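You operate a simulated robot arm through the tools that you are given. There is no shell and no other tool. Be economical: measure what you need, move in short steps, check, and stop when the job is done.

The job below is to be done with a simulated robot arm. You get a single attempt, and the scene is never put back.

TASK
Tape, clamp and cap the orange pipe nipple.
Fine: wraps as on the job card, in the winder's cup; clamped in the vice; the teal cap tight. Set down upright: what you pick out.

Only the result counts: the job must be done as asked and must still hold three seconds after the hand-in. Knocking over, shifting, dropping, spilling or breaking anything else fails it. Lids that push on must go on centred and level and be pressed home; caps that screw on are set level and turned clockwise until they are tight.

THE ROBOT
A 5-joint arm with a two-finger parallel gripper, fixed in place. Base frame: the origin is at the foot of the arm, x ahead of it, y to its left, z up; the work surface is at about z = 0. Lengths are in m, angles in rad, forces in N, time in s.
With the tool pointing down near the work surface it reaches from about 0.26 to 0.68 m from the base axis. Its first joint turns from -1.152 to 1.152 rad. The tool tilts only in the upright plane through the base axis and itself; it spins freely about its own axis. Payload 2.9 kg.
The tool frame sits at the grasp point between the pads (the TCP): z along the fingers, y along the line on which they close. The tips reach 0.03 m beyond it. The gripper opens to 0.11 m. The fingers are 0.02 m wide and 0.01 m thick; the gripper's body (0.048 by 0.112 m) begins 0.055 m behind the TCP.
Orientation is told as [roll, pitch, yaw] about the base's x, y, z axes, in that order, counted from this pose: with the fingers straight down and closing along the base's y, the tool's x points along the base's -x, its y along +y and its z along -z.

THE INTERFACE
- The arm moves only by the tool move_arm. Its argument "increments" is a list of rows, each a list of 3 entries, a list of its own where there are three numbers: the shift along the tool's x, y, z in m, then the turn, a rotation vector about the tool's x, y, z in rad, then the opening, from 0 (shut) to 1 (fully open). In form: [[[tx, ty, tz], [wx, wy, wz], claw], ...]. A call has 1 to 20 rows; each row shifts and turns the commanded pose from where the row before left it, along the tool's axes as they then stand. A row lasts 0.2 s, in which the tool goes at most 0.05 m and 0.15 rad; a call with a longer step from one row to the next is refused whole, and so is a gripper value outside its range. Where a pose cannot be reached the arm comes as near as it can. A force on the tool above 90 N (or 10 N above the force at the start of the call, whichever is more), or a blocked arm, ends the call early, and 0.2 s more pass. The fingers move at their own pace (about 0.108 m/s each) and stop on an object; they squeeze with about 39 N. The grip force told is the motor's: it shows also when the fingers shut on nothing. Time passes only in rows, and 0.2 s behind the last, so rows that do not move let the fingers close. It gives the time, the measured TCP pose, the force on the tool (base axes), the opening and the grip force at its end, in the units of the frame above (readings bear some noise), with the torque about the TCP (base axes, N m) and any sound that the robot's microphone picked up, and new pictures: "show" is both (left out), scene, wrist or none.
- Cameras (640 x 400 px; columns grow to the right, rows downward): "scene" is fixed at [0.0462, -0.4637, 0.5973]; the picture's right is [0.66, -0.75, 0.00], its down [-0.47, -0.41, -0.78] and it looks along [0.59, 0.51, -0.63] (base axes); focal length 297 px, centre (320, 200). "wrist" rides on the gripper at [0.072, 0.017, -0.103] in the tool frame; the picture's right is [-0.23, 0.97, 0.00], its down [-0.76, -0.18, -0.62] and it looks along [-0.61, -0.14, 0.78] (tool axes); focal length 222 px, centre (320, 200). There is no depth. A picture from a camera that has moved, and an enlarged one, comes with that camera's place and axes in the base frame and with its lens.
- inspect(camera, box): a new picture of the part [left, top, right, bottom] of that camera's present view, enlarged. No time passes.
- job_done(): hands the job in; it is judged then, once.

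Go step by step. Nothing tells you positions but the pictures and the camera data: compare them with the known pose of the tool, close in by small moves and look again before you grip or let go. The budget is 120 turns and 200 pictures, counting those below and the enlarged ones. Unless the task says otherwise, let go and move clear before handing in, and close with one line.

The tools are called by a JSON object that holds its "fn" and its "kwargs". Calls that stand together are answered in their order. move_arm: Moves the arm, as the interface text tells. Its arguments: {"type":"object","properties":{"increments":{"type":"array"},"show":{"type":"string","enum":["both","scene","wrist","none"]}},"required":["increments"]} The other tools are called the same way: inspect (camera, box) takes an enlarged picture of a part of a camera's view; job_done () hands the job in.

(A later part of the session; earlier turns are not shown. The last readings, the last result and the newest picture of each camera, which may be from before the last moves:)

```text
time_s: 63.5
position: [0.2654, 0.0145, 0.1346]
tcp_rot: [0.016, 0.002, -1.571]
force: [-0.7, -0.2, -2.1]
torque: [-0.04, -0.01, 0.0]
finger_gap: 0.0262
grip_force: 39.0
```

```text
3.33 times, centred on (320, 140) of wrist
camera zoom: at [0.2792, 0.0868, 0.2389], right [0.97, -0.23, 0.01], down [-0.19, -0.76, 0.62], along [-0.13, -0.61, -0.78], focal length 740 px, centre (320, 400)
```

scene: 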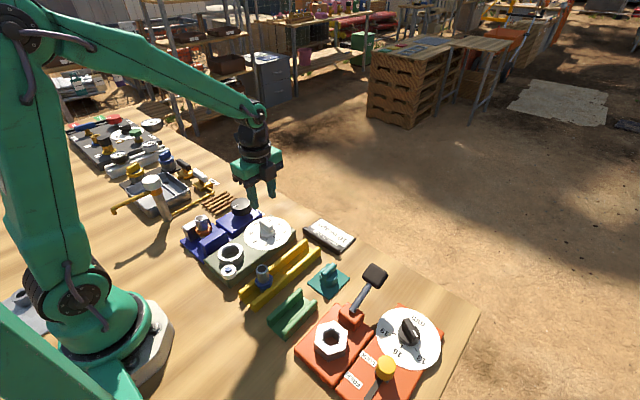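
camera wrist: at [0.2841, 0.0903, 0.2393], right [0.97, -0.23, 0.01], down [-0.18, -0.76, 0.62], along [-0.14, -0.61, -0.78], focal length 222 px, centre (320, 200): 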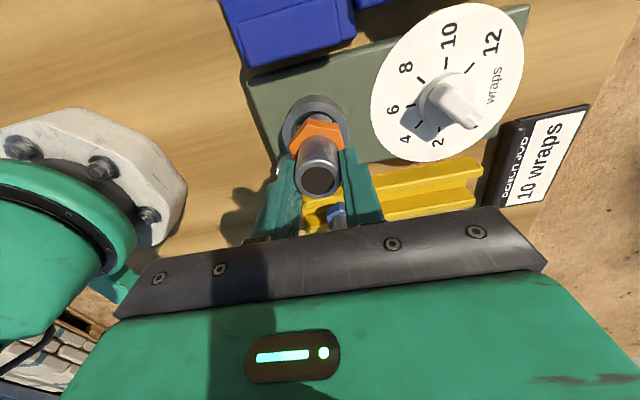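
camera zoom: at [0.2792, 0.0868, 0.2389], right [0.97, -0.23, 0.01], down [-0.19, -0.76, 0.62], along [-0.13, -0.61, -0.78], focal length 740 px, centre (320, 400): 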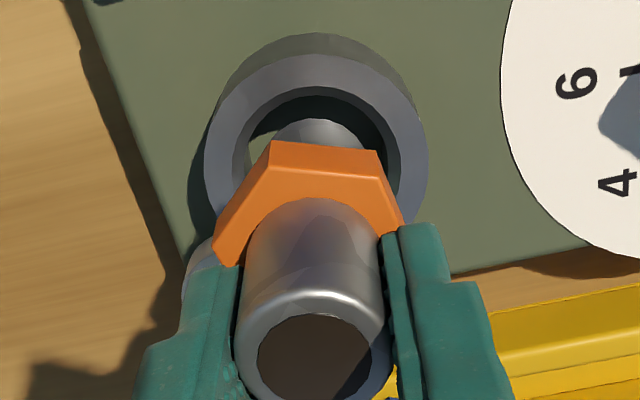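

{"fn": "move_arm", "kwargs": {"increments": [[[-0.0005, -0.0005, 0.008], [0, 0, 0], 0], [[0, 0, 0.008], [0, 0, 0], 0], [[0, 0, 0.008], [0, 0, 0], 0], [[0, 0, 0.004], [0, 0, 0], 0], [[0, 0, 0.002], [0, 0, 0], 0]], "show": "none"}}

{"fn": "inspect", "kwargs": {"camera": "scene", "box": [217, 225, 257, 275]}}

```text
time_s: 64.7
position: [0.2639, 0.0123, 0.1054]
tcp_rot: [0.016, 0.001, -1.57]
force: [0.4, 0.9, -1.4]
torque: [0.04, 0.01, 0.0]
finger_gap: 0.0258
grip_force: 39.4
```

```text
8.00 times, centred on (237, 250) of scene
camera zoom: at [0.0462, -0.4637, 0.5973], right [0.66, -0.75, 0.0], down [-0.47, -0.41, -0.78], along [0.59, 0.51, -0.63], focal length 2375 px, centre (984, -200)
```

zoom: 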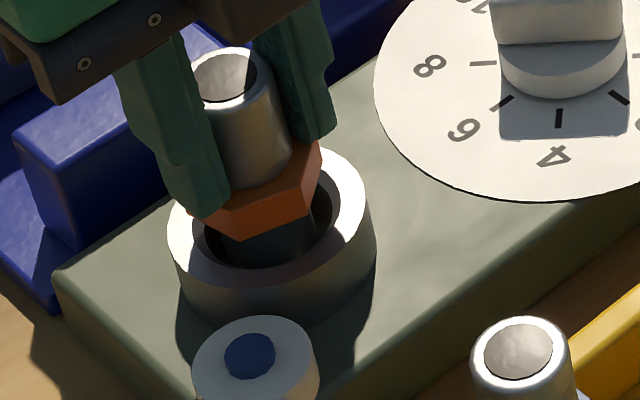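

{"fn": "move_arm", "kwargs": {"increments": [[[0, 0, 0.0012], [0, 0, 0], 0], [[0, 0, 0.0012], [0, 0, 0], 0], [[0, 0, 0.0005], [0, 0, 0], 0]], "show": "none"}}

```text
time_s: 65.5
position: [0.2648, 0.0142, 0.1041]
tcp_rot: [0.018, 0.001, -1.57]
force: [-17.2, -1.8, 72.9]
torque: [-0.27, 1.7, 0.02]
finger_gap: 0.0262
grip_force: 39.3
```

{"fn": "move_arm", "kwargs": {"increments": [[[0, 0, -0.0015], [0, 0, 0], 0], [[0, 0, 0], [0, 0, 0], 0.2], [[0, 0, 0], [0, 0, 0], 0.27], [[0, 0, 0], [0, 0, 0], 0.38], [[0, 0, 0], [0, 0, 0], 0.5], [[0, 0, -0.03], [0, 0, 0], 0.5], [[0, 0, -0.04], [0, 0, 0], 0.5], [[0, 0.038, 0], [0, 0, 0], 0.4], [[0, 0.038, 0], [0, 0, 0], 0.4], [[0, 0.0385, 0], [0, 0, 0], 0.4], [[0, 0, 0], [0, 0, -0.1455], 0.4], [[0, 0, 0], [0, 0, -0.1455], 0.4], [[0, 0, 0], [0, 0, -0.1455], 0.4], [[0, 0, 0], [0, 0, -0.1455], 0.4], [[0, 0, 0], [0, 0, -0.1455], 0.4], [[0, 0, 0], [0, 0, -0.1455], 0.4], [[0, 0, 0], [0, 0, -0.1455], 0.4], [[0, 0, 0], [0, 0, -0.1455], 0.4]], "show": "none"}}

{"fn": "inspect", "kwargs": {"camera": "scene", "box": [202, 200, 302, 280]}}

{"fn": "move_arm", "kwargs": {"increments": [[[0, 0, 0], [0, 0, -0.1455], 0.4], [[0, 0, 0], [0, 0, -0.1455], 0.4], [[0, 0, 0], [0, 0, -0.1455], 0.4], [[0, 0, 0], [0, 0, -0.1455], 0.4], [[0, 0, 0], [0, 0, -0.1455], 0.4], [[0, 0, 0], [0, 0, -0.1455], 0.4], [[0, 0, 0], [0, 0, -0.1455], 0.4], [[0, 0, 0], [0, 0, -0.1455], 0.4], [[0, 0, 0], [0, 0, -0.1455], 0.4], [[0, 0, 0], [0, 0, -0.1455], 0.4], [[0, 0, 0], [0, 0, -0.1455], 0.4], [[0, 0, 0], [0, 0, -0.1455], 0.4], [[0, 0, 0], [0, 0, -0.1455], 0.4], [[0, 0, 0], [0, 0, -0.1455], 0.4], [[0, 0, 0], [0, 0, -0.1455], 0.4], [[0, 0, 0], [0, 0, -0.1455], 0.4], [[0, 0, 0], [0, 0, -0.1455], 0.4], [[0, 0, 0], [0, 0, -0.1455], 0.4], [[0, 0, 0], [0, 0, -0.1455], 0.4], [[0, 0, 0], [0, 0, 0], 0.4]], "show": "wrist"}}

```text
time_s: 69.3
position: [0.3778, 0.0134, 0.175]
tcp_rot: [0.006, -0.014, -0.405]
force: [0.2, 0.1, 0.4]
torque: [0.01, -0.01, -0.01]
finger_gap: 0.044
grip_force: 0.0
```

```text
5.00 times, centred on (252, 240) of scene
camera zoom: at [0.0462, -0.4637, 0.5973], right [0.66, -0.75, 0.0], down [-0.47, -0.41, -0.78], along [0.59, 0.51, -0.63], focal length 1485 px, centre (660, 0)
```

zoom: 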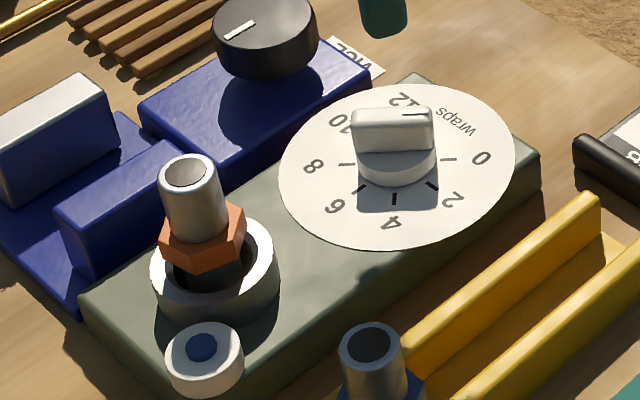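

```text
time_s: 73.5
position: [0.3773, 0.0144, 0.1736]
tcp_rot: [-0.011, 0.01, 2.359]
force: [0.4, -0.4, -0.2]
torque: [-0.02, -0.02, 0.01]
finger_gap: 0.0438
grip_force: 0.0
camera wrist: at [0.4149, -0.0482, 0.2788], right [-0.85, -0.53, -0.01], down [-0.43, 0.66, 0.62], along [-0.32, 0.53, -0.79], focal length 222 px, centre (320, 200)
```

wrist: 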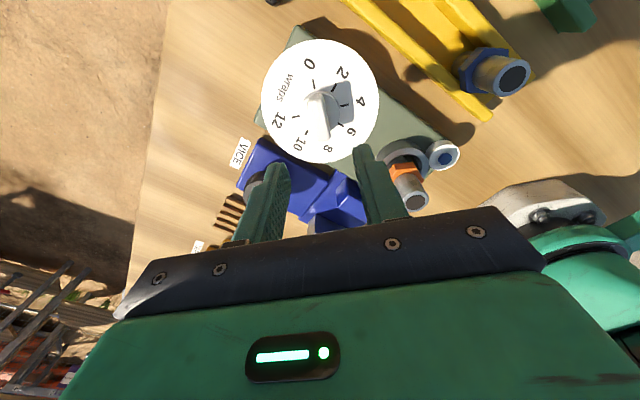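

{"fn": "move_arm", "kwargs": {"increments": [[[0.0017, -0.0021, 0.03], [0, 0, 0], 0.4], [[0, 0, 0.04], [0, 0, 0], 0.4], [[0, 0, 0.02], [0, 0, 0], 0.4], [[0, 0, 0], [0, 0, 0], 0.4]], "show": "wrist"}}

```text
time_s: 74.5
position: [0.3836, 0.0145, 0.085]
tcp_rot: [-0.011, 0.012, 2.356]
force: [1.2, 0.0, -0.5]
torque: [-0.02, 0.03, 0.05]
finger_gap: 0.0442
grip_force: 0.1
camera wrist: at [0.4201, -0.0492, 0.1887], right [-0.85, -0.53, -0.01], down [-0.42, 0.66, 0.62], along [-0.32, 0.53, -0.79], focal length 222 px, centre (320, 200)
```

wrist: 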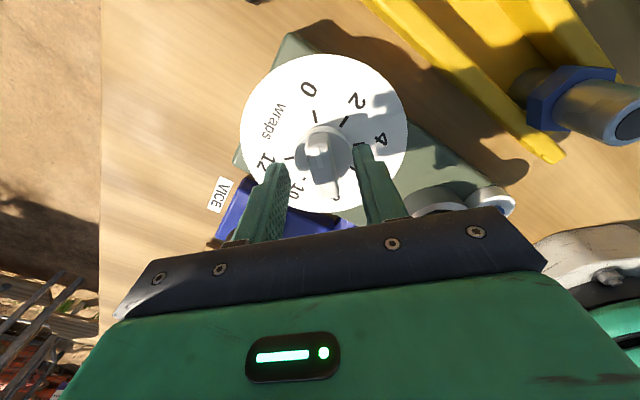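

{"fn": "move_arm", "kwargs": {"increments": [[[-0.002, 0.002, 0.001], [0, 0, 0], 0.4], [[0, 0, 0], [0, 0, 0], 0], [[0, 0, 0], [0, 0, 0], 0], [[0, 0, 0], [0, 0, 0], 0], [[0, 0, 0], [0, 0, 0.1455], 0], [[0, 0, 0], [0, 0, 0.1455], 0], [[0, 0, 0], [0, 0, 0.1455], 0], [[0, 0, 0], [0, 0, 0.1455], 0], [[0, 0, 0], [0, 0, 0.1455], 0], [[0, 0, 0], [0, 0, 0.1455], 0]], "show": "none"}}

{"fn": "inspect", "kwargs": {"camera": "scene", "box": [212, 220, 262, 280]}}

```text
time_s: 76.7
position: [0.3786, 0.0139, 0.0832]
tcp_rot: [-0.016, -0.002, 1.482]
force: [13.9, 9.3, -14.9]
torque: [-0.12, 0.26, 0.04]
finger_gap: 0.016
grip_force: 44.9
```

```text
6.67 times, centred on (237, 250) of scene
camera zoom: at [0.0463, -0.4636, 0.5973], right [0.66, -0.75, 0.0], down [-0.47, -0.41, -0.78], along [0.59, 0.51, -0.63], focal length 1979 px, centre (873, -133)
```

zoom: 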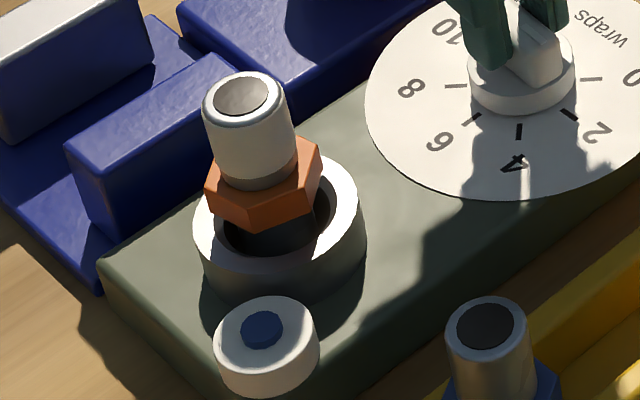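

A white tape band has appeared on the nipple, so winding by the dial works. I'll continue to 10.

{"fn": "move_arm", "kwargs": {"increments": [[[0, 0, 0], [0, 0, 0.145], 0], [[0, 0, 0], [0, 0, 0.145], 0], [[0, 0, 0], [0, 0, 0.145], 0], [[0, 0, 0], [0, 0, 0.145], 0], [[0, 0, 0], [0, 0, 0.145], 0], [[0, 0, 0], [0, 0, 0.145], 0], [[0, 0, 0], [0, 0, 0.145], 0], [[0, 0, 0], [0, 0, 0.145], 0], [[0, 0, 0], [0, 0, 0.145], 0], [[0, 0, 0], [0, 0, 0.145], 0], [[0, 0, 0], [0, 0, 0.145], 0], [[0, 0, 0], [0, 0, 0.145], 0], [[0, 0, 0], [0, 0, 0.145], 0], [[0, 0, 0], [0, 0, 0.145], 0], [[0, 0, 0], [0, 0, 0.145], 0], [[0, 0, 0], [0, 0, 0.145], 0], [[0, 0, 0], [0, 0, 0.145], 0], [[0, 0, 0], [0, 0, 0.145], 0], [[0, 0, 0], [0, 0, 0.145], 0], [[0, 0, 0], [0, 0, 0], 0]], "show": "none"}}

```text
time_s: 80.9
position: [0.3792, 0.0142, 0.0833]
tcp_rot: [0.017, -0.007, -1.27]
force: [5.5, 33.4, -8.7]
torque: [0.64, 0.45, -0.05]
finger_gap: 0.016
grip_force: 45.2
```

{"fn": "move_arm", "kwargs": {"increments": [[[0, 0, 0], [0, 0, 0.1], 0], [[0, 0, 0], [0, 0, 0.1], 0], [[0, 0, 0], [0, 0, 0.1], 0], [[0, 0, 0], [0, 0, 0], 0]], "show": "wrist"}}

{"fn": "inspect", "kwargs": {"camera": "wrist", "box": [220, 30, 420, 220]}}

```text
time_s: 81.9
position: [0.3805, 0.0134, 0.0827]
tcp_rot: [0.017, -0.001, -1.573]
force: [7.5, 25.5, -4.1]
torque: [0.7, 0.42, -0.01]
finger_gap: 0.016
grip_force: 45.1
camera wrist: at [0.3941, 0.0867, 0.1874], right [0.97, -0.23, 0.02], down [-0.19, -0.76, 0.62], along [-0.13, -0.61, -0.78], focal length 222 px, centre (320, 200)
```

wrist: 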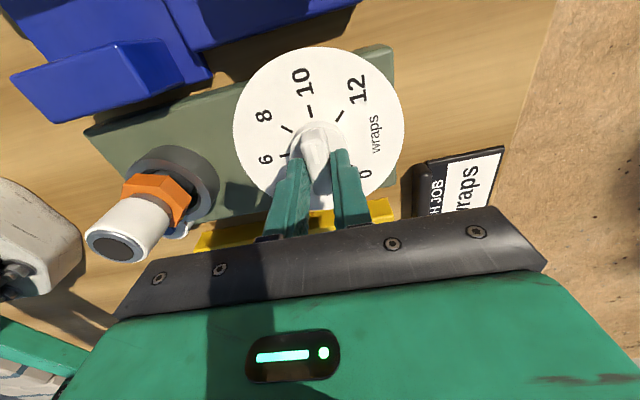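

```text
2.11 times, centred on (320, 125) of wrist
camera zoom: at [0.3941, 0.0867, 0.1874], right [0.97, -0.23, 0.02], down [-0.19, -0.76, 0.62], along [-0.13, -0.61, -0.78], focal length 468 px, centre (320, 358)
```

zoom: 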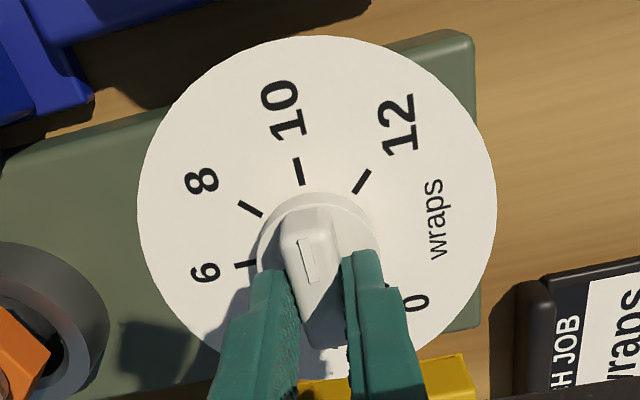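

The dial is at 10 and the nipple is taped. I'll release and go pick up the nipple.

{"fn": "move_arm", "kwargs": {"increments": [[[0, 0, 0], [0, 0, 0], 0.3], [[0, 0, 0], [0, 0, 0], 0.4], [[0, 0, -0.04], [0, 0, 0], 0.4], [[0, 0, -0.045], [0, 0, 0], 0.5], [[0, -0.038, 0], [0, 0, 0], 0.5], [[0, -0.038, 0], [0, 0, 0], 0.5], [[0, -0.039, 0], [0, 0, 0], 0.5], [[0, 0, 0.02], [0, 0, 0], 0.5], [[0, 0, 0], [0, 0, 0], 0.5]], "show": "wrist"}}

{"fn": "inspect", "kwargs": {"camera": "wrist", "box": [240, 60, 480, 220]}}

{"fn": "inspect", "kwargs": {"camera": "scene", "box": [217, 210, 297, 280]}}

```text
time_s: 83.9
position: [0.2634, 0.0137, 0.1475]
tcp_rot: [0.015, -0.001, -1.57]
force: [0.4, 0.9, 0.3]
torque: [-0.01, -0.04, -0.02]
finger_gap: 0.055
grip_force: 0.1
camera wrist: at [0.2784, 0.0869, 0.251], right [0.97, -0.23, 0.01], down [-0.19, -0.76, 0.62], along [-0.13, -0.61, -0.78], focal length 222 px, centre (320, 200)
```

wrist: 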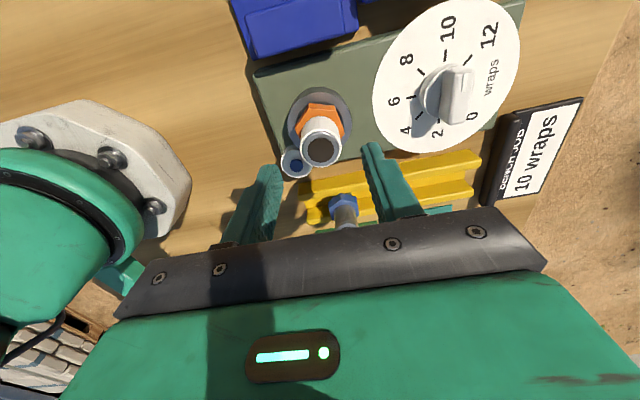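

```text
2.50 times, centred on (360, 140) of wrist
camera zoom: at [0.2784, 0.0869, 0.251], right [0.97, -0.23, 0.01], down [-0.19, -0.76, 0.62], along [-0.13, -0.61, -0.78], focal length 555 px, centre (220, 350)
```

zoom: 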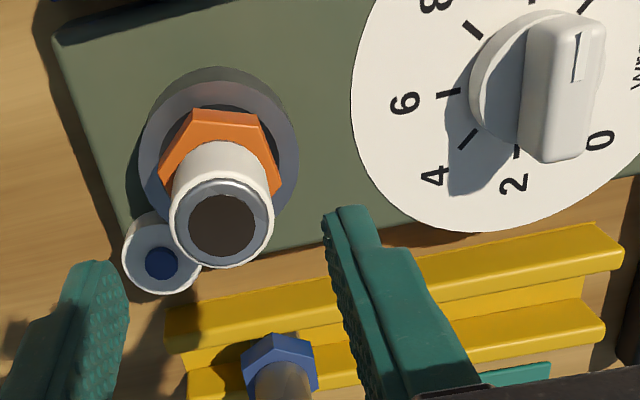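

```text
5.71 times, centred on (257, 245) of scene
camera zoom: at [0.0462, -0.4637, 0.5973], right [0.66, -0.75, 0.0], down [-0.47, -0.41, -0.78], along [0.59, 0.51, -0.63], focal length 1697 px, centre (680, -57)
```

zoom: 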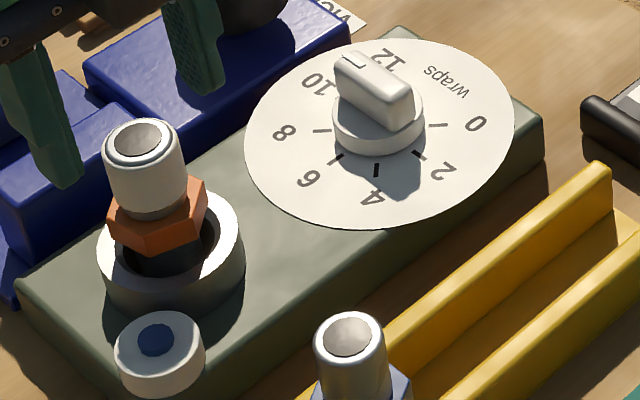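

{"fn": "move_arm", "kwargs": {"increments": [[[0, 0.001, 0.02], [0, 0, 0], 0.5], [[0, 0, 0.022], [0, 0, 0], 0.5], [[0, 0, 0], [0, 0, 0], 0.38], [[0, 0, 0], [0, 0, 0], 0.2], [[0, 0, 0], [0, 0, 0], 0], [[0, 0, 0], [0, 0, 0], 0], [[0, 0, -0.015], [0, 0, 0], 0], [[0, 0, -0.03], [0, 0, 0], 0], [[0, 0, -0.015], [0, 0, 0], 0], [[0.039, 0.0005, 0], [0, 0, 0], 0], [[0.039, 0.0005, 0], [0, 0, 0], 0], [[0.039, 0.0, 0], [0, 0, 0], 0], [[0, 0, 0.03], [0, 0, 0], 0], [[0, 0, 0.02], [0, 0, 0], 0], [[0, 0, 0], [0, 0, 0], 0]], "show": "wrist"}}

{"fn": "inspect", "kwargs": {"camera": "scene", "box": [180, 190, 250, 260]}}

```text
time_s: 87.1
position: [0.2654, 0.1311, 0.1142]
tcp_rot: [0.009, 0.002, -1.57]
force: [-0.4, -0.7, -1.6]
torque: [-0.02, -0.02, -0.02]
finger_gap: 0.026
grip_force: 39.1
camera wrist: at [0.2796, 0.203, 0.2177], right [0.97, -0.23, 0.01], down [-0.18, -0.76, 0.62], along [-0.14, -0.6, -0.79], focal length 222 px, centre (320, 200)
```

wrist: 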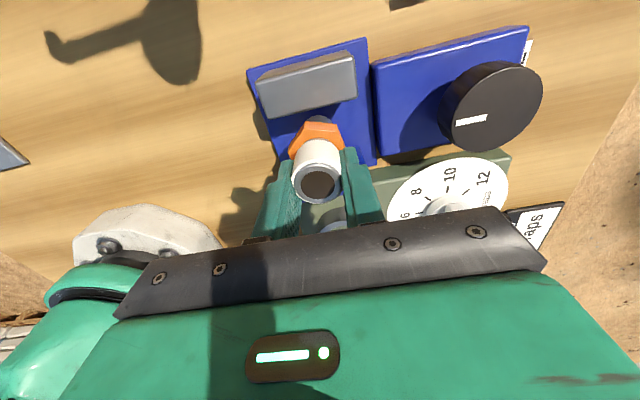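

```text
5.71 times, centred on (215, 225) of scene
camera zoom: at [0.0462, -0.4636, 0.5973], right [0.66, -0.75, 0.0], down [-0.47, -0.41, -0.78], along [0.59, 0.51, -0.63], focal length 1697 px, centre (920, 57)
```

zoom: 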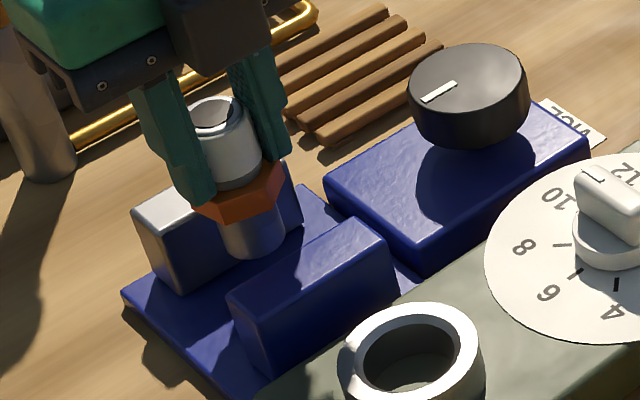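

{"fn": "move_arm", "kwargs": {"increments": [[[0, 0, 0.012], [0, 0, 0], 0], [[0, 0, 0.01], [0, 0, 0], 0], [[0, 0, 0.0015], [0, 0, 0], 0], [[0, 0, 0.0015], [0, 0, 0], 0], [[0, 0, 0], [0, 0, 0], 0]], "show": "none"}}

```text
time_s: 88.3
position: [0.2663, 0.1303, 0.0882]
tcp_rot: [0.008, 0.004, -1.571]
force: [0.6, 0.0, -2.0]
torque: [-0.02, -0.02, 0.01]
finger_gap: 0.0259
grip_force: 39.1
```

{"fn": "move_arm", "kwargs": {"increments": [[[0, 0, 0.001], [0, 0, 0], 0], [[0, 0, 0.001], [0, 0, 0], 0], [[0, 0, 0], [0, 0, 0], 0]], "show": "none"}}

```text
time_s: 89.1
position: [0.2654, 0.1323, 0.0861]
tcp_rot: [0.008, 0.004, -1.572]
force: [-0.3, -0.6, -1.0]
torque: [-0.05, -0.02, -0.01]
finger_gap: 0.0261
grip_force: 39.0
```

{"fn": "move_arm", "kwargs": {"increments": [[[0, 0, 0.001], [0, 0, 0], 0], [[0, 0, 0.0007], [0, 0, 0], 0], [[0, 0, 0], [0, 0, 0], 0]], "show": "none"}}

```text
time_s: 89.9
position: [0.2662, 0.1298, 0.084]
tcp_rot: [0.007, 0.004, -1.571]
force: [0.1, -0.5, -1.4]
torque: [-0.01, -0.01, -0.01]
finger_gap: 0.026
grip_force: 39.1
```

{"fn": "move_arm", "kwargs": {"increments": [[[0, 0, 0.001], [0, 0, 0], 0], [[0, 0, 0.001], [0, 0, 0], 0], [[0, 0, 0], [0, 0, 0], 0]], "show": "none"}}

{"fn": "inspect", "kwargs": {"camera": "scene", "box": [180, 200, 240, 260]}}

```text
time_s: 90.7
position: [0.2663, 0.1313, 0.0842]
tcp_rot: [0.01, 0.004, -1.571]
force: [-4.9, -4.5, 28.3]
torque: [-0.19, 0.5, 0.04]
finger_gap: 0.0261
grip_force: 39.1
```

```text
6.67 times, centred on (210, 230) of scene
camera zoom: at [0.0461, -0.4637, 0.5973], right [0.66, -0.75, 0.0], down [-0.47, -0.41, -0.78], along [0.59, 0.51, -0.63], focal length 1979 px, centre (1053, 0)
```

zoom: 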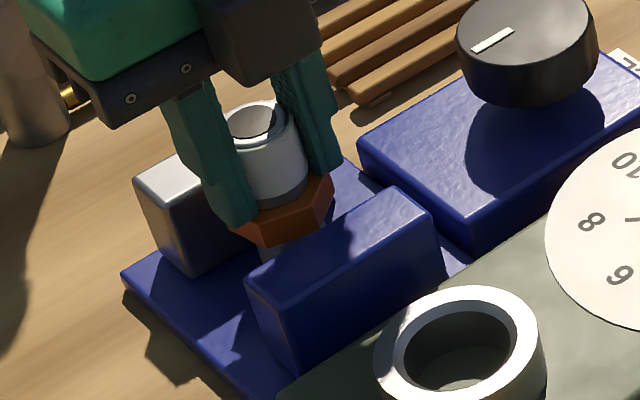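

It's standing in the vice. I'll release and go to the vice knob at about (0.389, 0.133).

{"fn": "move_arm", "kwargs": {"increments": [[[0, 0, -0.0005], [0, 0, 0], 0.2], [[0, 0, 0], [0, 0, 0], 0.27], [[0, 0, 0], [0, 0, 0], 0.38], [[0, 0, 0], [0, 0, 0], 0.5], [[0, 0, -0.03], [0, 0, 0], 0.5], [[0, 0, -0.04], [0, 0, 0], 0.5], [[0, 0.041, 0], [0, 0, 0], 0.73], [[0, 0.041, 0], [0, 0, 0], 0.73], [[0.002, 0.041, 0], [0, 0, 0], 0.73], [[0, 0, 0.035], [0, 0, 0], 0.73], [[0, 0, 0], [0, 0, 0], 0.73]], "show": "both"}}

{"fn": "inspect", "kwargs": {"camera": "scene", "box": [180, 190, 280, 260]}}

{"fn": "inspect", "kwargs": {"camera": "wrist", "box": [200, 20, 440, 200]}}

```text
time_s: 93.1
position: [0.3885, 0.1328, 0.1206]
tcp_rot: [0.008, 0.003, -1.571]
force: [-0.9, 0.1, -0.6]
torque: [-0.01, -0.03, -0.03]
finger_gap: 0.0806
grip_force: 0.1
camera wrist: at [0.4035, 0.2048, 0.2243], right [0.97, -0.23, 0.01], down [-0.18, -0.76, 0.62], along [-0.13, -0.6, -0.79], focal length 222 px, centre (320, 200)
```

scene: 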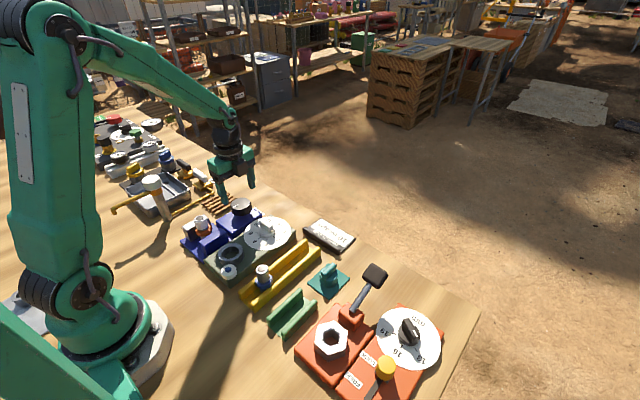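
wrist: 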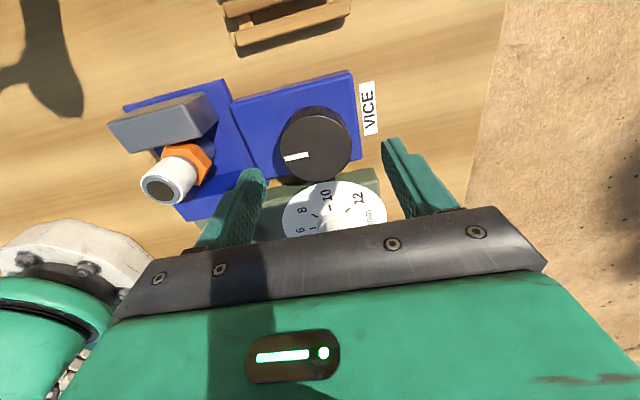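

```text
5.71 times, centred on (230, 225) of scene
camera zoom: at [0.0462, -0.4637, 0.5973], right [0.66, -0.75, 0.0], down [-0.47, -0.41, -0.78], along [0.59, 0.51, -0.63], focal length 1697 px, centre (834, 57)
```

zoom: 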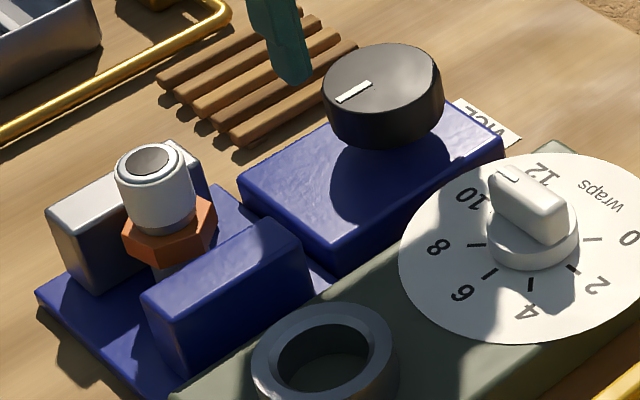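

```text
2.22 times, centred on (320, 110) of wrist
camera zoom: at [0.4035, 0.2048, 0.2243], right [0.97, -0.23, 0.01], down [-0.18, -0.76, 0.62], along [-0.13, -0.6, -0.79], focal length 494 px, centre (320, 400)
```

zoom: 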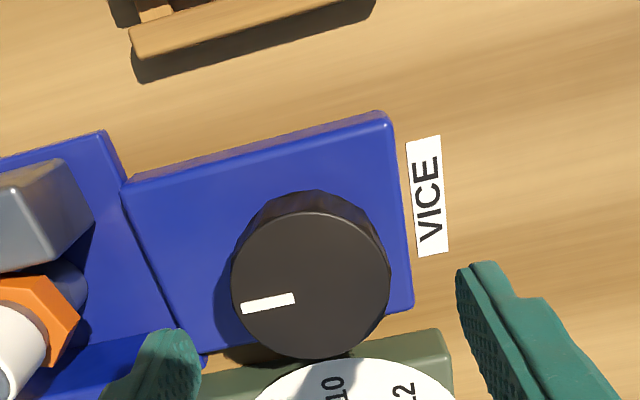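

{"fn": "move_arm", "kwargs": {"increments": [[[-0.0048, -0.0025, 0.025], [0, 0, 0], 0.73], [[0, 0, 0.025], [0, 0, 0], 0.73], [[0, 0, 0], [0, 0, 0], 0.4], [[0, 0, 0], [0, 0, 0], 0.4], [[0, 0, 0], [0, 0, 0], 0.3], [[0, 0, 0], [0, 0, 0.14], 0.2], [[0, 0, 0], [0, 0, 0.14], 0.2], [[0, 0, 0], [0, 0, 0.14], 0.2], [[0, 0, 0], [0, 0, 0.14], 0.2], [[0, 0, 0], [0, 0, 0.14], 0.2], [[0, 0, 0], [0, 0, 0.14], 0.2], [[0, 0, 0], [0, 0, 0], 0.2]], "show": "none"}}

{"fn": "inspect", "kwargs": {"camera": "scene", "box": [180, 190, 280, 260]}}

```text
time_s: 95.7
position: [0.3827, 0.1286, 0.0694]
tcp_rot: [0.001, 0.003, -2.409]
force: [-35.9, 29.2, 5.3]
torque: [0.52, 0.6, 0.06]
finger_gap: 0.0561
grip_force: 45.2
```

```text
5.71 times, centred on (230, 225) of scene
camera zoom: at [0.0462, -0.4637, 0.5973], right [0.66, -0.75, 0.0], down [-0.47, -0.41, -0.78], along [0.59, 0.51, -0.63], focal length 1697 px, centre (834, 57)
```

zoom: 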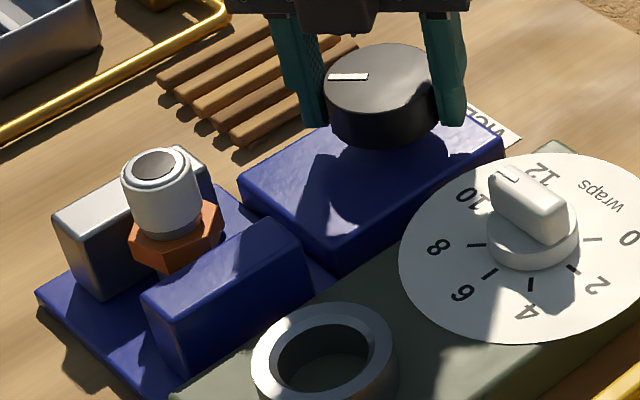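

Clockwise closes the grey jaw and the nipple stays upright. I'll release, unwind the wrist and continue.

{"fn": "move_arm", "kwargs": {"increments": [[[0, 0, 0], [0, 0, 0], 0.6], [[0, 0, 0], [0, 0, 0], 0.73], [[0, 0, -0.04], [0, 0, 0], 0.73], [[0, 0, 0], [0, 0, -0.149], 0.73], [[0, 0, 0], [0, 0, -0.149], 0.73], [[0, 0, 0], [0, 0, -0.149], 0.73], [[0, 0, 0], [0, 0, -0.149], 0.73], [[0, 0, 0], [0, 0, -0.149], 0.73], [[0, 0, 0], [0, 0, -0.149], 0.73], [[0, 0, 0], [0, 0, -0.149], 0.73], [[0, 0, 0], [0, 0, -0.149], 0.73], [[0, 0, 0], [0, 0, -0.149], 0.73], [[0, 0, 0], [0, 0, -0.149], 0.73], [[0, 0, 0], [0, 0, -0.149], 0.73], [[0, 0, 0], [0, 0, -0.149], 0.73], [[0, 0, 0], [0, 0, -0.149], 0.73], [[0, 0, 0], [0, 0, -0.149], 0.73], [[0, 0, 0], [0, 0, -0.149], 0.73]], "show": "none"}}

{"fn": "move_arm", "kwargs": {"increments": [[[0, 0, 0], [0, 0, -0.149], 0.73], [[0, 0, 0], [0, 0, -0.149], 0.73], [[0, 0, 0], [0, 0, -0.149], 0.73], [[0, 0, 0], [0, 0, -0.149], 0.73], [[0, 0, 0], [0, 0, -0.149], 0.73], [[0, 0, 0], [0, 0, -0.149], 0.73], [[0, 0, 0], [0, 0, -0.149], 0.73], [[0, 0, 0], [0, 0, -0.149], 0.73], [[0, 0, 0], [0, 0, -0.149], 0.73], [[0, 0, 0], [0, 0, -0.149], 0.73], [[0, 0, 0], [0, 0, -0.149], 0.73], [[0, 0, 0], [0, 0, -0.149], 0.73], [[0, 0, 0], [0, 0, -0.149], 0.73], [[0, 0, 0], [0, 0, -0.149], 0.73], [[0, 0, 0], [0, 0, -0.149], 0.73], [[0, 0, 0], [0, 0, -0.149], 0.73], [[0, 0, 0], [0, 0, -0.149], 0.73], [[0, 0, 0], [0, 0, 0], 0.73]], "show": "wrist"}}

```text
time_s: 99.5
position: [0.3864, 0.1288, 0.1094]
tcp_rot: [0.005, -0.011, -0.171]
force: [-0.2, 0.2, 0.7]
torque: [0.02, -0.02, -0.03]
finger_gap: 0.0802
grip_force: 0.1
```

```text
time_s: 103.3
position: [0.3851, 0.1265, 0.1092]
tcp_rot: [-0.011, 0.006, 2.36]
force: [-0.2, 0.8, 0.5]
torque: [0.03, 0.0, 0.03]
finger_gap: 0.0804
grip_force: 0.1
camera wrist: at [0.4239, 0.0645, 0.2138], right [-0.85, -0.53, -0.01], down [-0.42, 0.66, 0.62], along [-0.32, 0.53, -0.78], focal length 222 px, centre (320, 200)
```

wrist: 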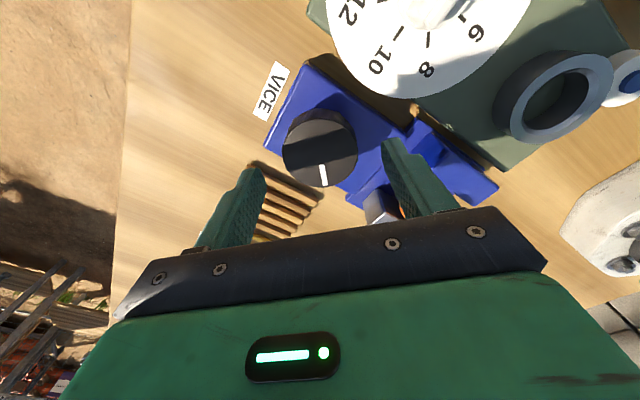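

{"fn": "move_arm", "kwargs": {"increments": [[[0, 0, 0.02], [0, 0, 0], 0.73], [[0, 0, 0.02], [0, 0, 0], 0.73], [[0, 0, 0], [0, 0, 0], 0.4], [[0, 0, 0], [0, 0, 0], 0.3], [[0, 0, 0], [0, 0, 0], 0.2], [[0, 0, 0], [0, 0, 0.14], 0.2], [[0, 0, 0], [0, 0, 0.14], 0.2], [[0, 0, 0], [0, 0, 0.14], 0.2], [[0, 0, 0], [0, 0, 0.14], 0.2], [[0, 0, 0], [0, 0, 0.14], 0.2], [[0, 0, 0], [0, 0, 0.14], 0.2], [[0, 0, 0], [0, 0, 0.14], 0.2], [[0, 0, 0], [0, 0, 0.14], 0.2], [[0, 0, 0], [0, 0, 0.14], 0.2], [[0, 0, 0], [0, 0, 0], 0.2]], "show": "none"}}

{"fn": "inspect", "kwargs": {"camera": "scene", "box": [180, 190, 280, 260]}}

```text
time_s: 106.5
position: [0.3854, 0.1269, 0.0692]
tcp_rot: [0.001, 0.001, 1.099]
force: [-29.1, -7.7, 23.7]
torque: [0.29, 0.73, 0.22]
finger_gap: 0.0558
grip_force: 45.2
```

```text
5.71 times, centred on (230, 225) of scene
camera zoom: at [0.0461, -0.4637, 0.5973], right [0.66, -0.75, 0.0], down [-0.47, -0.41, -0.78], along [0.59, 0.51, -0.63], focal length 1697 px, centre (834, 57)
```

zoom: 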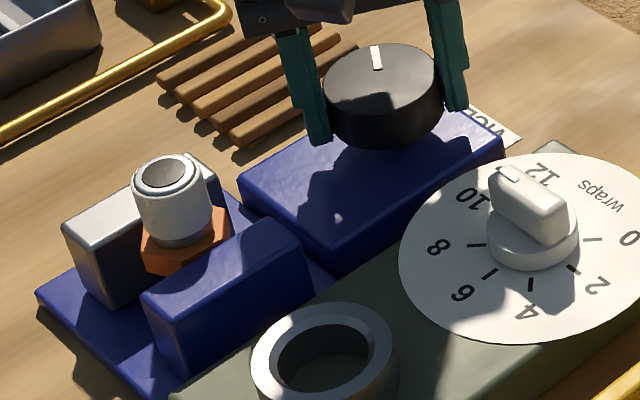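

{"fn": "move_arm", "kwargs": {"increments": [[[0, 0, 0], [0, 0, 0.14], 0.2], [[0, 0, 0], [0, 0, 0.14], 0.2], [[0, 0, 0], [0, 0, 0.14], 0.2], [[0, 0, 0], [0, 0, 0.14], 0.2], [[0, 0, 0], [0, 0, 0.14], 0.2], [[0, 0, 0], [0, 0, 0.14], 0.2], [[0, 0, 0], [0, 0, 0], 0.2]], "show": "none"}}

{"fn": "inspect", "kwargs": {"camera": "scene", "box": [180, 190, 280, 260]}}

```text
time_s: 108.1
position: [0.3824, 0.1287, 0.0694]
tcp_rot: [-0.001, -0.004, 0.268]
force: [-36.4, 43.4, 3.3]
torque: [0.24, 0.72, 0.97]
finger_gap: 0.0554
grip_force: 45.6
```

```text
5.71 times, centred on (230, 225) of scene
camera zoom: at [0.0462, -0.4637, 0.5973], right [0.66, -0.75, 0.0], down [-0.47, -0.41, -0.78], along [0.59, 0.51, -0.63], focal length 1697 px, centre (834, 57)
```

zoom: 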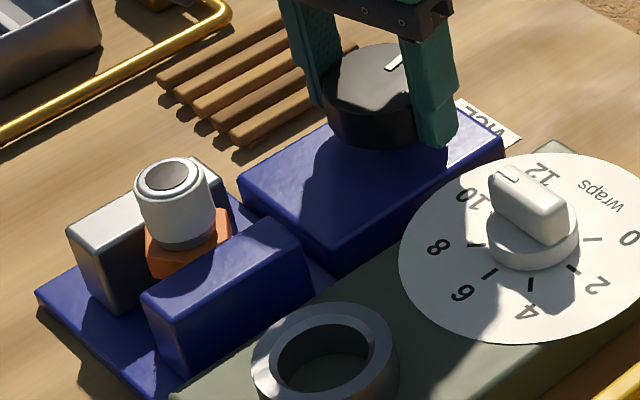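

{"fn": "move_arm", "kwargs": {"increments": [[[0, 0, 0], [0, 0, 0.14], 0.1], [[0, 0, 0], [0, 0, 0.14], 0.1], [[0, 0, 0], [0, 0, 0.14], 0.1], [[0, 0, 0], [0, 0, 0], 0.1]], "show": "none"}}

{"fn": "inspect", "kwargs": {"camera": "scene", "box": [180, 190, 280, 260]}}

```text
time_s: 109.1
position: [0.3887, 0.129, 0.0713]
tcp_rot: [0.008, -0.018, -0.16]
force: [1.1, 35.9, -5.9]
torque: [-0.59, -0.1, 0.59]
finger_gap: 0.0554
grip_force: 45.2
```

```text
5.71 times, centred on (230, 225) of scene
camera zoom: at [0.0463, -0.4636, 0.5973], right [0.66, -0.75, 0.0], down [-0.47, -0.41, -0.78], along [0.59, 0.51, -0.63], focal length 1697 px, centre (834, 57)
```

zoom: 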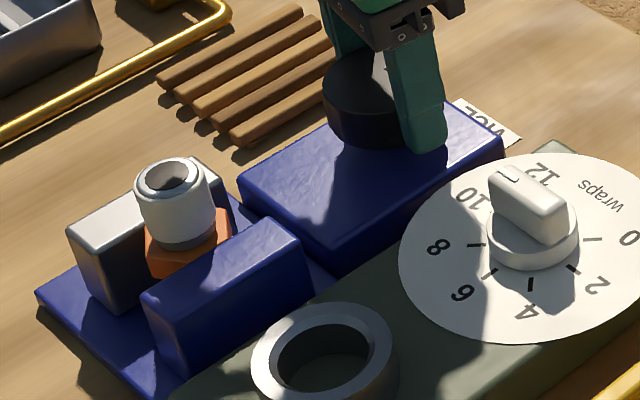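

The jaw no longer moves and the grip slipped at about 1 N·m, so the nipple is clamped. I'll release the knob and look at the nipple's position from above.

{"fn": "move_arm", "kwargs": {"increments": [[[0, 0, 0], [0, 0, 0], 0.6], [[0, 0, 0], [0, 0, 0], 0.73], [[0, 0, -0.04], [0, 0, 0], 0.73], [[0, 0, -0.045], [0, 0, 0.08], 0.73], [[0.02, 0, -0.02], [0, 0, -0.12], 0.73], [[0.035, 0, 0], [0, 0, -0.12], 0.73], [[0.035, 0, 0], [0, 0, 0], 0.73], [[0.03, 0, 0], [0, 0, 0], 0.73], [[0, 0, 0], [0, 0, 0], 0.73]], "show": "both"}}

{"fn": "inspect", "kwargs": {"camera": "wrist", "box": [240, 20, 400, 160]}}

{"fn": "inspect", "kwargs": {"camera": "scene", "box": [180, 200, 230, 250]}}

```text
time_s: 111.1
position: [0.2668, 0.135, 0.1718]
tcp_rot: [0.002, -0.008, 0.001]
force: [-0.5, 0.0, -0.1]
torque: [0.05, 0.0, -0.03]
finger_gap: 0.0803
grip_force: 0.0
camera wrist: at [0.1918, 0.1522, 0.2754], right [0.23, 0.97, 0.01], down [0.76, -0.18, 0.63], along [0.61, -0.14, -0.78], focal length 222 px, centre (320, 200)
```

scene: 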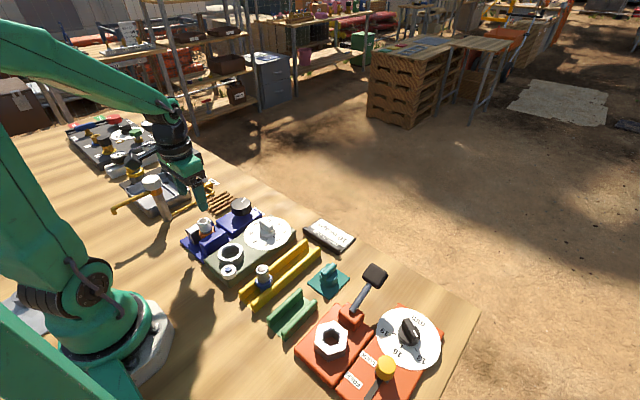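
wrist: 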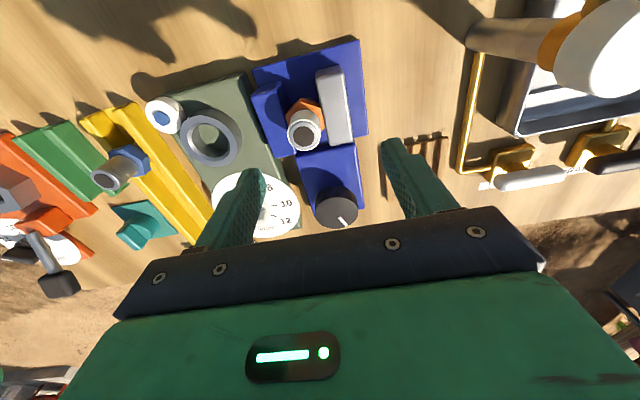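

```text
2.86 times, centred on (320, 90) of wrist
camera zoom: at [0.1918, 0.1522, 0.2754], right [0.23, 0.97, 0.01], down [0.76, -0.18, 0.63], along [0.61, -0.14, -0.78], focal length 635 px, centre (320, 514)
```

zoom: 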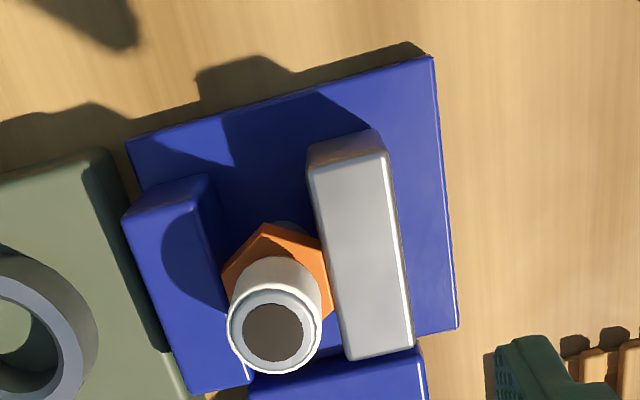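

```text
8.00 times, centred on (205, 225) of scene
camera zoom: at [0.0462, -0.4637, 0.5973], right [0.66, -0.75, 0.0], down [-0.47, -0.41, -0.78], along [0.59, 0.51, -0.63], focal length 2375 px, centre (1240, 0)
```

zoom: 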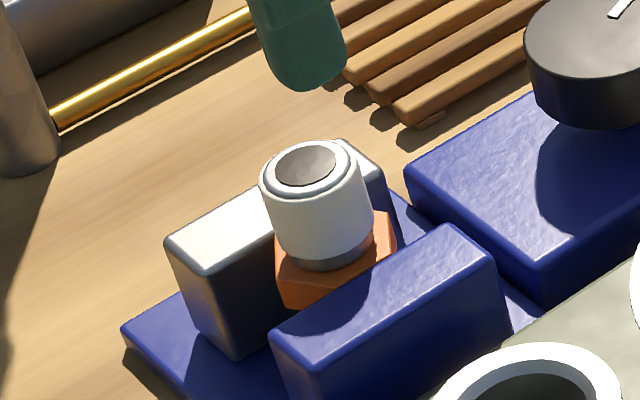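

The hex is clamped between the jaws. The nipple top is at about (0.268, 0.120, 0.081). Now the teal cap.

{"fn": "move_arm", "kwargs": {"increments": [[[-0.015, -0.0416, 0], [0, 0, 0], 0.5], [[-0.015, -0.0416, 0], [0, 0, 0], 0.5], [[-0.015, -0.0416, 0], [0, 0, 0], 0.5], [[-0.015, -0.0416, 0], [0, 0, 0], 0.5], [[-0.015, -0.0416, 0], [0, 0, 0], 0.5], [[-0.015, -0.0416, 0], [0, 0, 0], 0.5], [[-0.015, -0.0416, 0], [0, 0, 0], 0.5], [[-0.015, -0.0416, 0], [0, 0, 0], 0.5], [[0, 0, 0.04], [0, 0, 0], 0.5], [[0, 0, 0], [0, 0, 0], 0.5]], "show": "both"}}

{"fn": "inspect", "kwargs": {"camera": "wrist", "box": [240, 40, 400, 200]}}

{"fn": "inspect", "kwargs": {"camera": "scene", "box": [300, 250, 360, 310]}}

```text
time_s: 113.3
position: [0.3867, -0.1946, 0.1374]
tcp_rot: [-0.008, -0.017, 0.001]
force: [0.2, 0.9, 0.0]
torque: [0.02, 0.0, -0.01]
finger_gap: 0.0548
grip_force: 0.0
camera wrist: at [0.3114, -0.1764, 0.2391], right [0.23, 0.97, 0.0], down [0.75, -0.17, 0.64], along [0.62, -0.15, -0.77], focal length 222 px, centre (320, 200)
```

scene: 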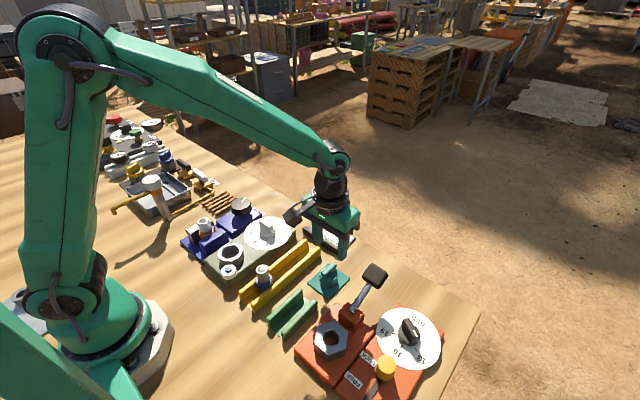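
wrist: 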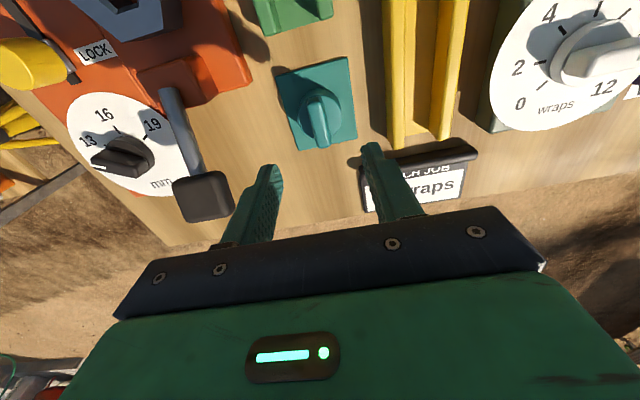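

```text
2.50 times, centred on (320, 120) of wrist
camera zoom: at [0.3114, -0.1764, 0.2391], right [0.23, 0.97, 0.0], down [0.75, -0.17, 0.64], along [0.62, -0.15, -0.77], focal length 555 px, centre (320, 400)
```

zoom: 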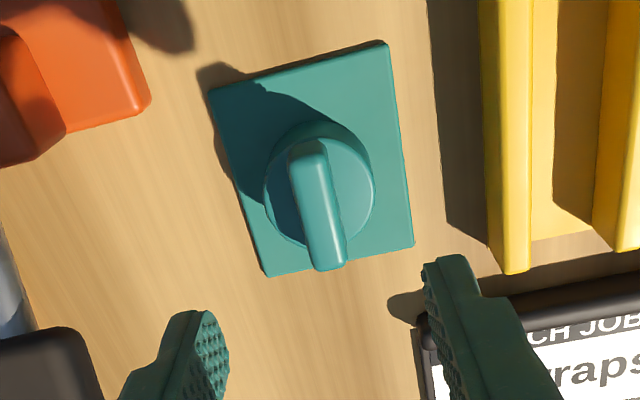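

```text
6.67 times, centred on (330, 280) of scene
camera zoom: at [0.0462, -0.4637, 0.5973], right [0.66, -0.75, 0.0], down [-0.47, -0.41, -0.78], along [0.59, 0.51, -0.63], focal length 1979 px, centre (253, -333)
```

zoom: 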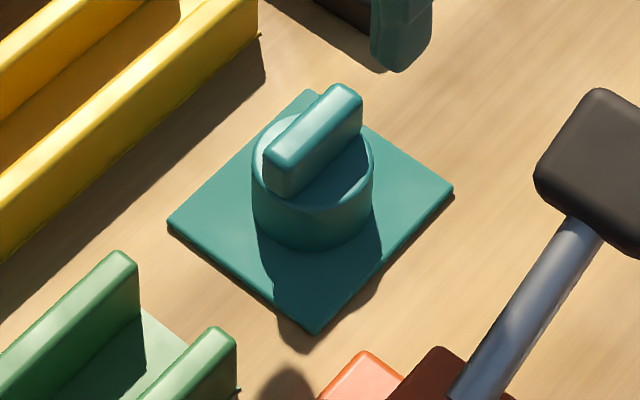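

The cap is at (0.383, -0.195) with its bar along x and its top near z = 0.043. I'll level the tool, centre it and lower.

{"fn": "move_arm", "kwargs": {"increments": [[[0.0037, -0.0005, 0], [0, 0.017, 0], 0.4], [[0, 0, 0.03], [0, 0, 0], 0.4], [[0, 0, 0.035], [0, 0, 0], 0.4], [[0, 0, 0], [0, 0, 0], 0.4]], "show": "wrist"}}

{"fn": "inspect", "kwargs": {"camera": "scene", "box": [300, 240, 360, 300]}}

{"fn": "inspect", "kwargs": {"camera": "wrist", "box": [240, 80, 400, 240]}}

```text
time_s: 114.3
position: [0.382, -0.1961, 0.0738]
tcp_rot: [-0.003, -0.004, -0.002]
force: [-0.2, -0.1, 0.4]
torque: [-0.03, -0.03, 0.03]
finger_gap: 0.0442
grip_force: 0.0
camera wrist: at [0.3083, -0.1787, 0.1769], right [0.23, 0.97, 0.0], down [0.76, -0.18, 0.63], along [0.61, -0.14, -0.78], focal length 222 px, centre (320, 200)
```

wrist: 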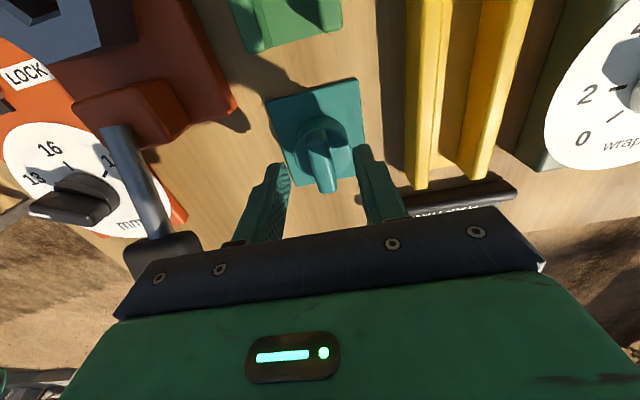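

```text
6.67 times, centred on (330, 270) of scene
camera zoom: at [0.0462, -0.4637, 0.5973], right [0.66, -0.75, 0.0], down [-0.47, -0.41, -0.78], along [0.59, 0.51, -0.63], focal length 1979 px, centre (253, -267)
```

zoom: 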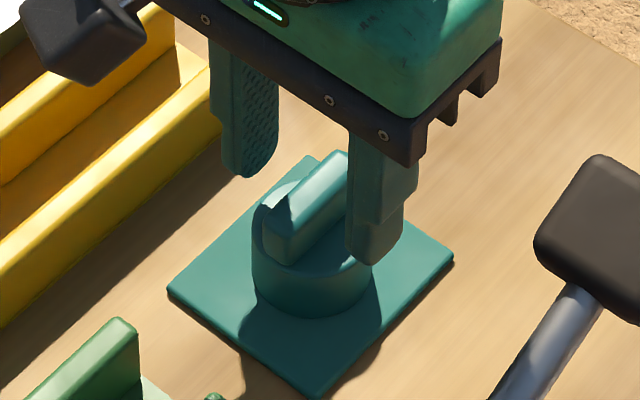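

```text
2.50 times, centred on (320, 160) of wrist
camera zoom: at [0.3083, -0.1787, 0.1769], right [0.23, 0.97, 0.0], down [0.76, -0.18, 0.63], along [0.61, -0.14, -0.78], focal length 555 px, centre (320, 300)
```

zoom: 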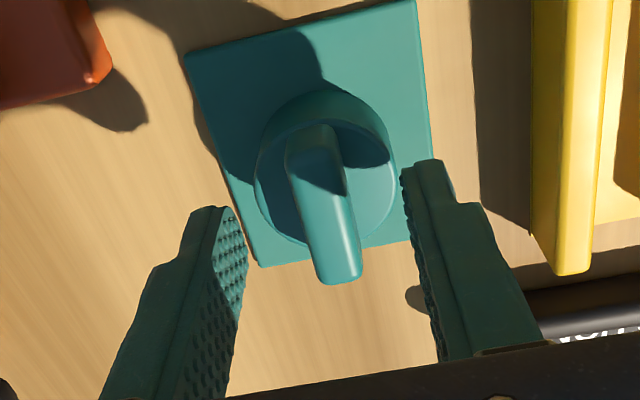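

{"fn": "move_arm", "kwargs": {"increments": [[[0, 0.001, 0.0085], [0, 0, 0], 0.4], [[0, 0, 0.0025], [0, 0, 0], 0.4], [[0, 0, 0], [0, 0, 0], 0.2], [[0, 0, 0], [0, 0, 0], 0], [[0, 0, 0], [0, 0, 0], 0], [[0, 0, 0], [0, 0, 0], 0]], "show": "wrist"}}

{"fn": "inspect", "kwargs": {"camera": "scene", "box": [300, 240, 360, 300]}}

```text
time_s: 115.7
position: [0.3833, -0.1959, 0.0616]
tcp_rot: [-0.002, -0.002, -0.001]
force: [0.6, 0.0, 0.1]
torque: [0.0, 0.02, 0.02]
finger_gap: 0.0131
grip_force: 38.8
camera wrist: at [0.3084, -0.1781, 0.1656], right [0.23, 0.97, 0.0], down [0.76, -0.18, 0.63], along [0.61, -0.14, -0.78], focal length 222 px, centre (320, 200)
```

wrist: 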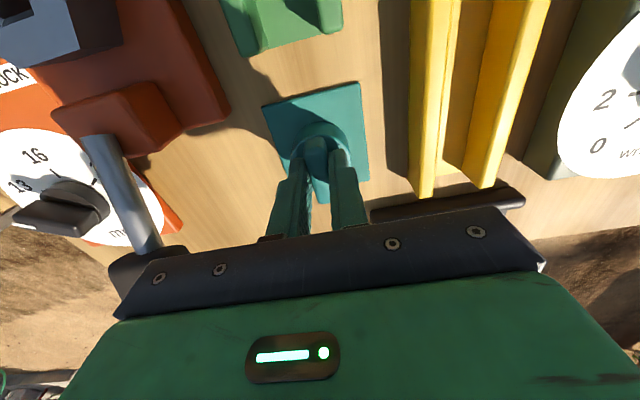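

```text
6.67 times, centred on (330, 270) of scene
camera zoom: at [0.0462, -0.4637, 0.5973], right [0.66, -0.75, 0.0], down [-0.47, -0.41, -0.78], along [0.59, 0.51, -0.63], focal length 1979 px, centre (253, -267)
```

zoom: 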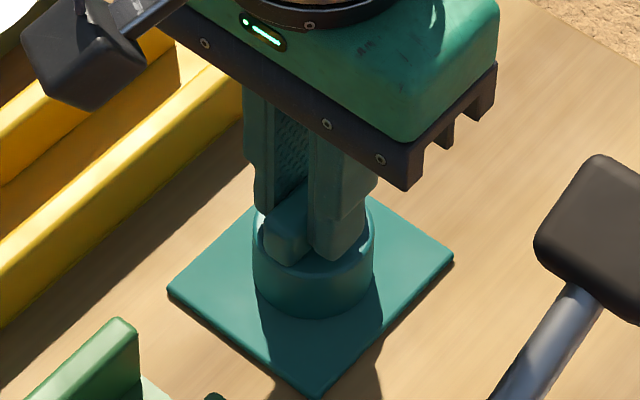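

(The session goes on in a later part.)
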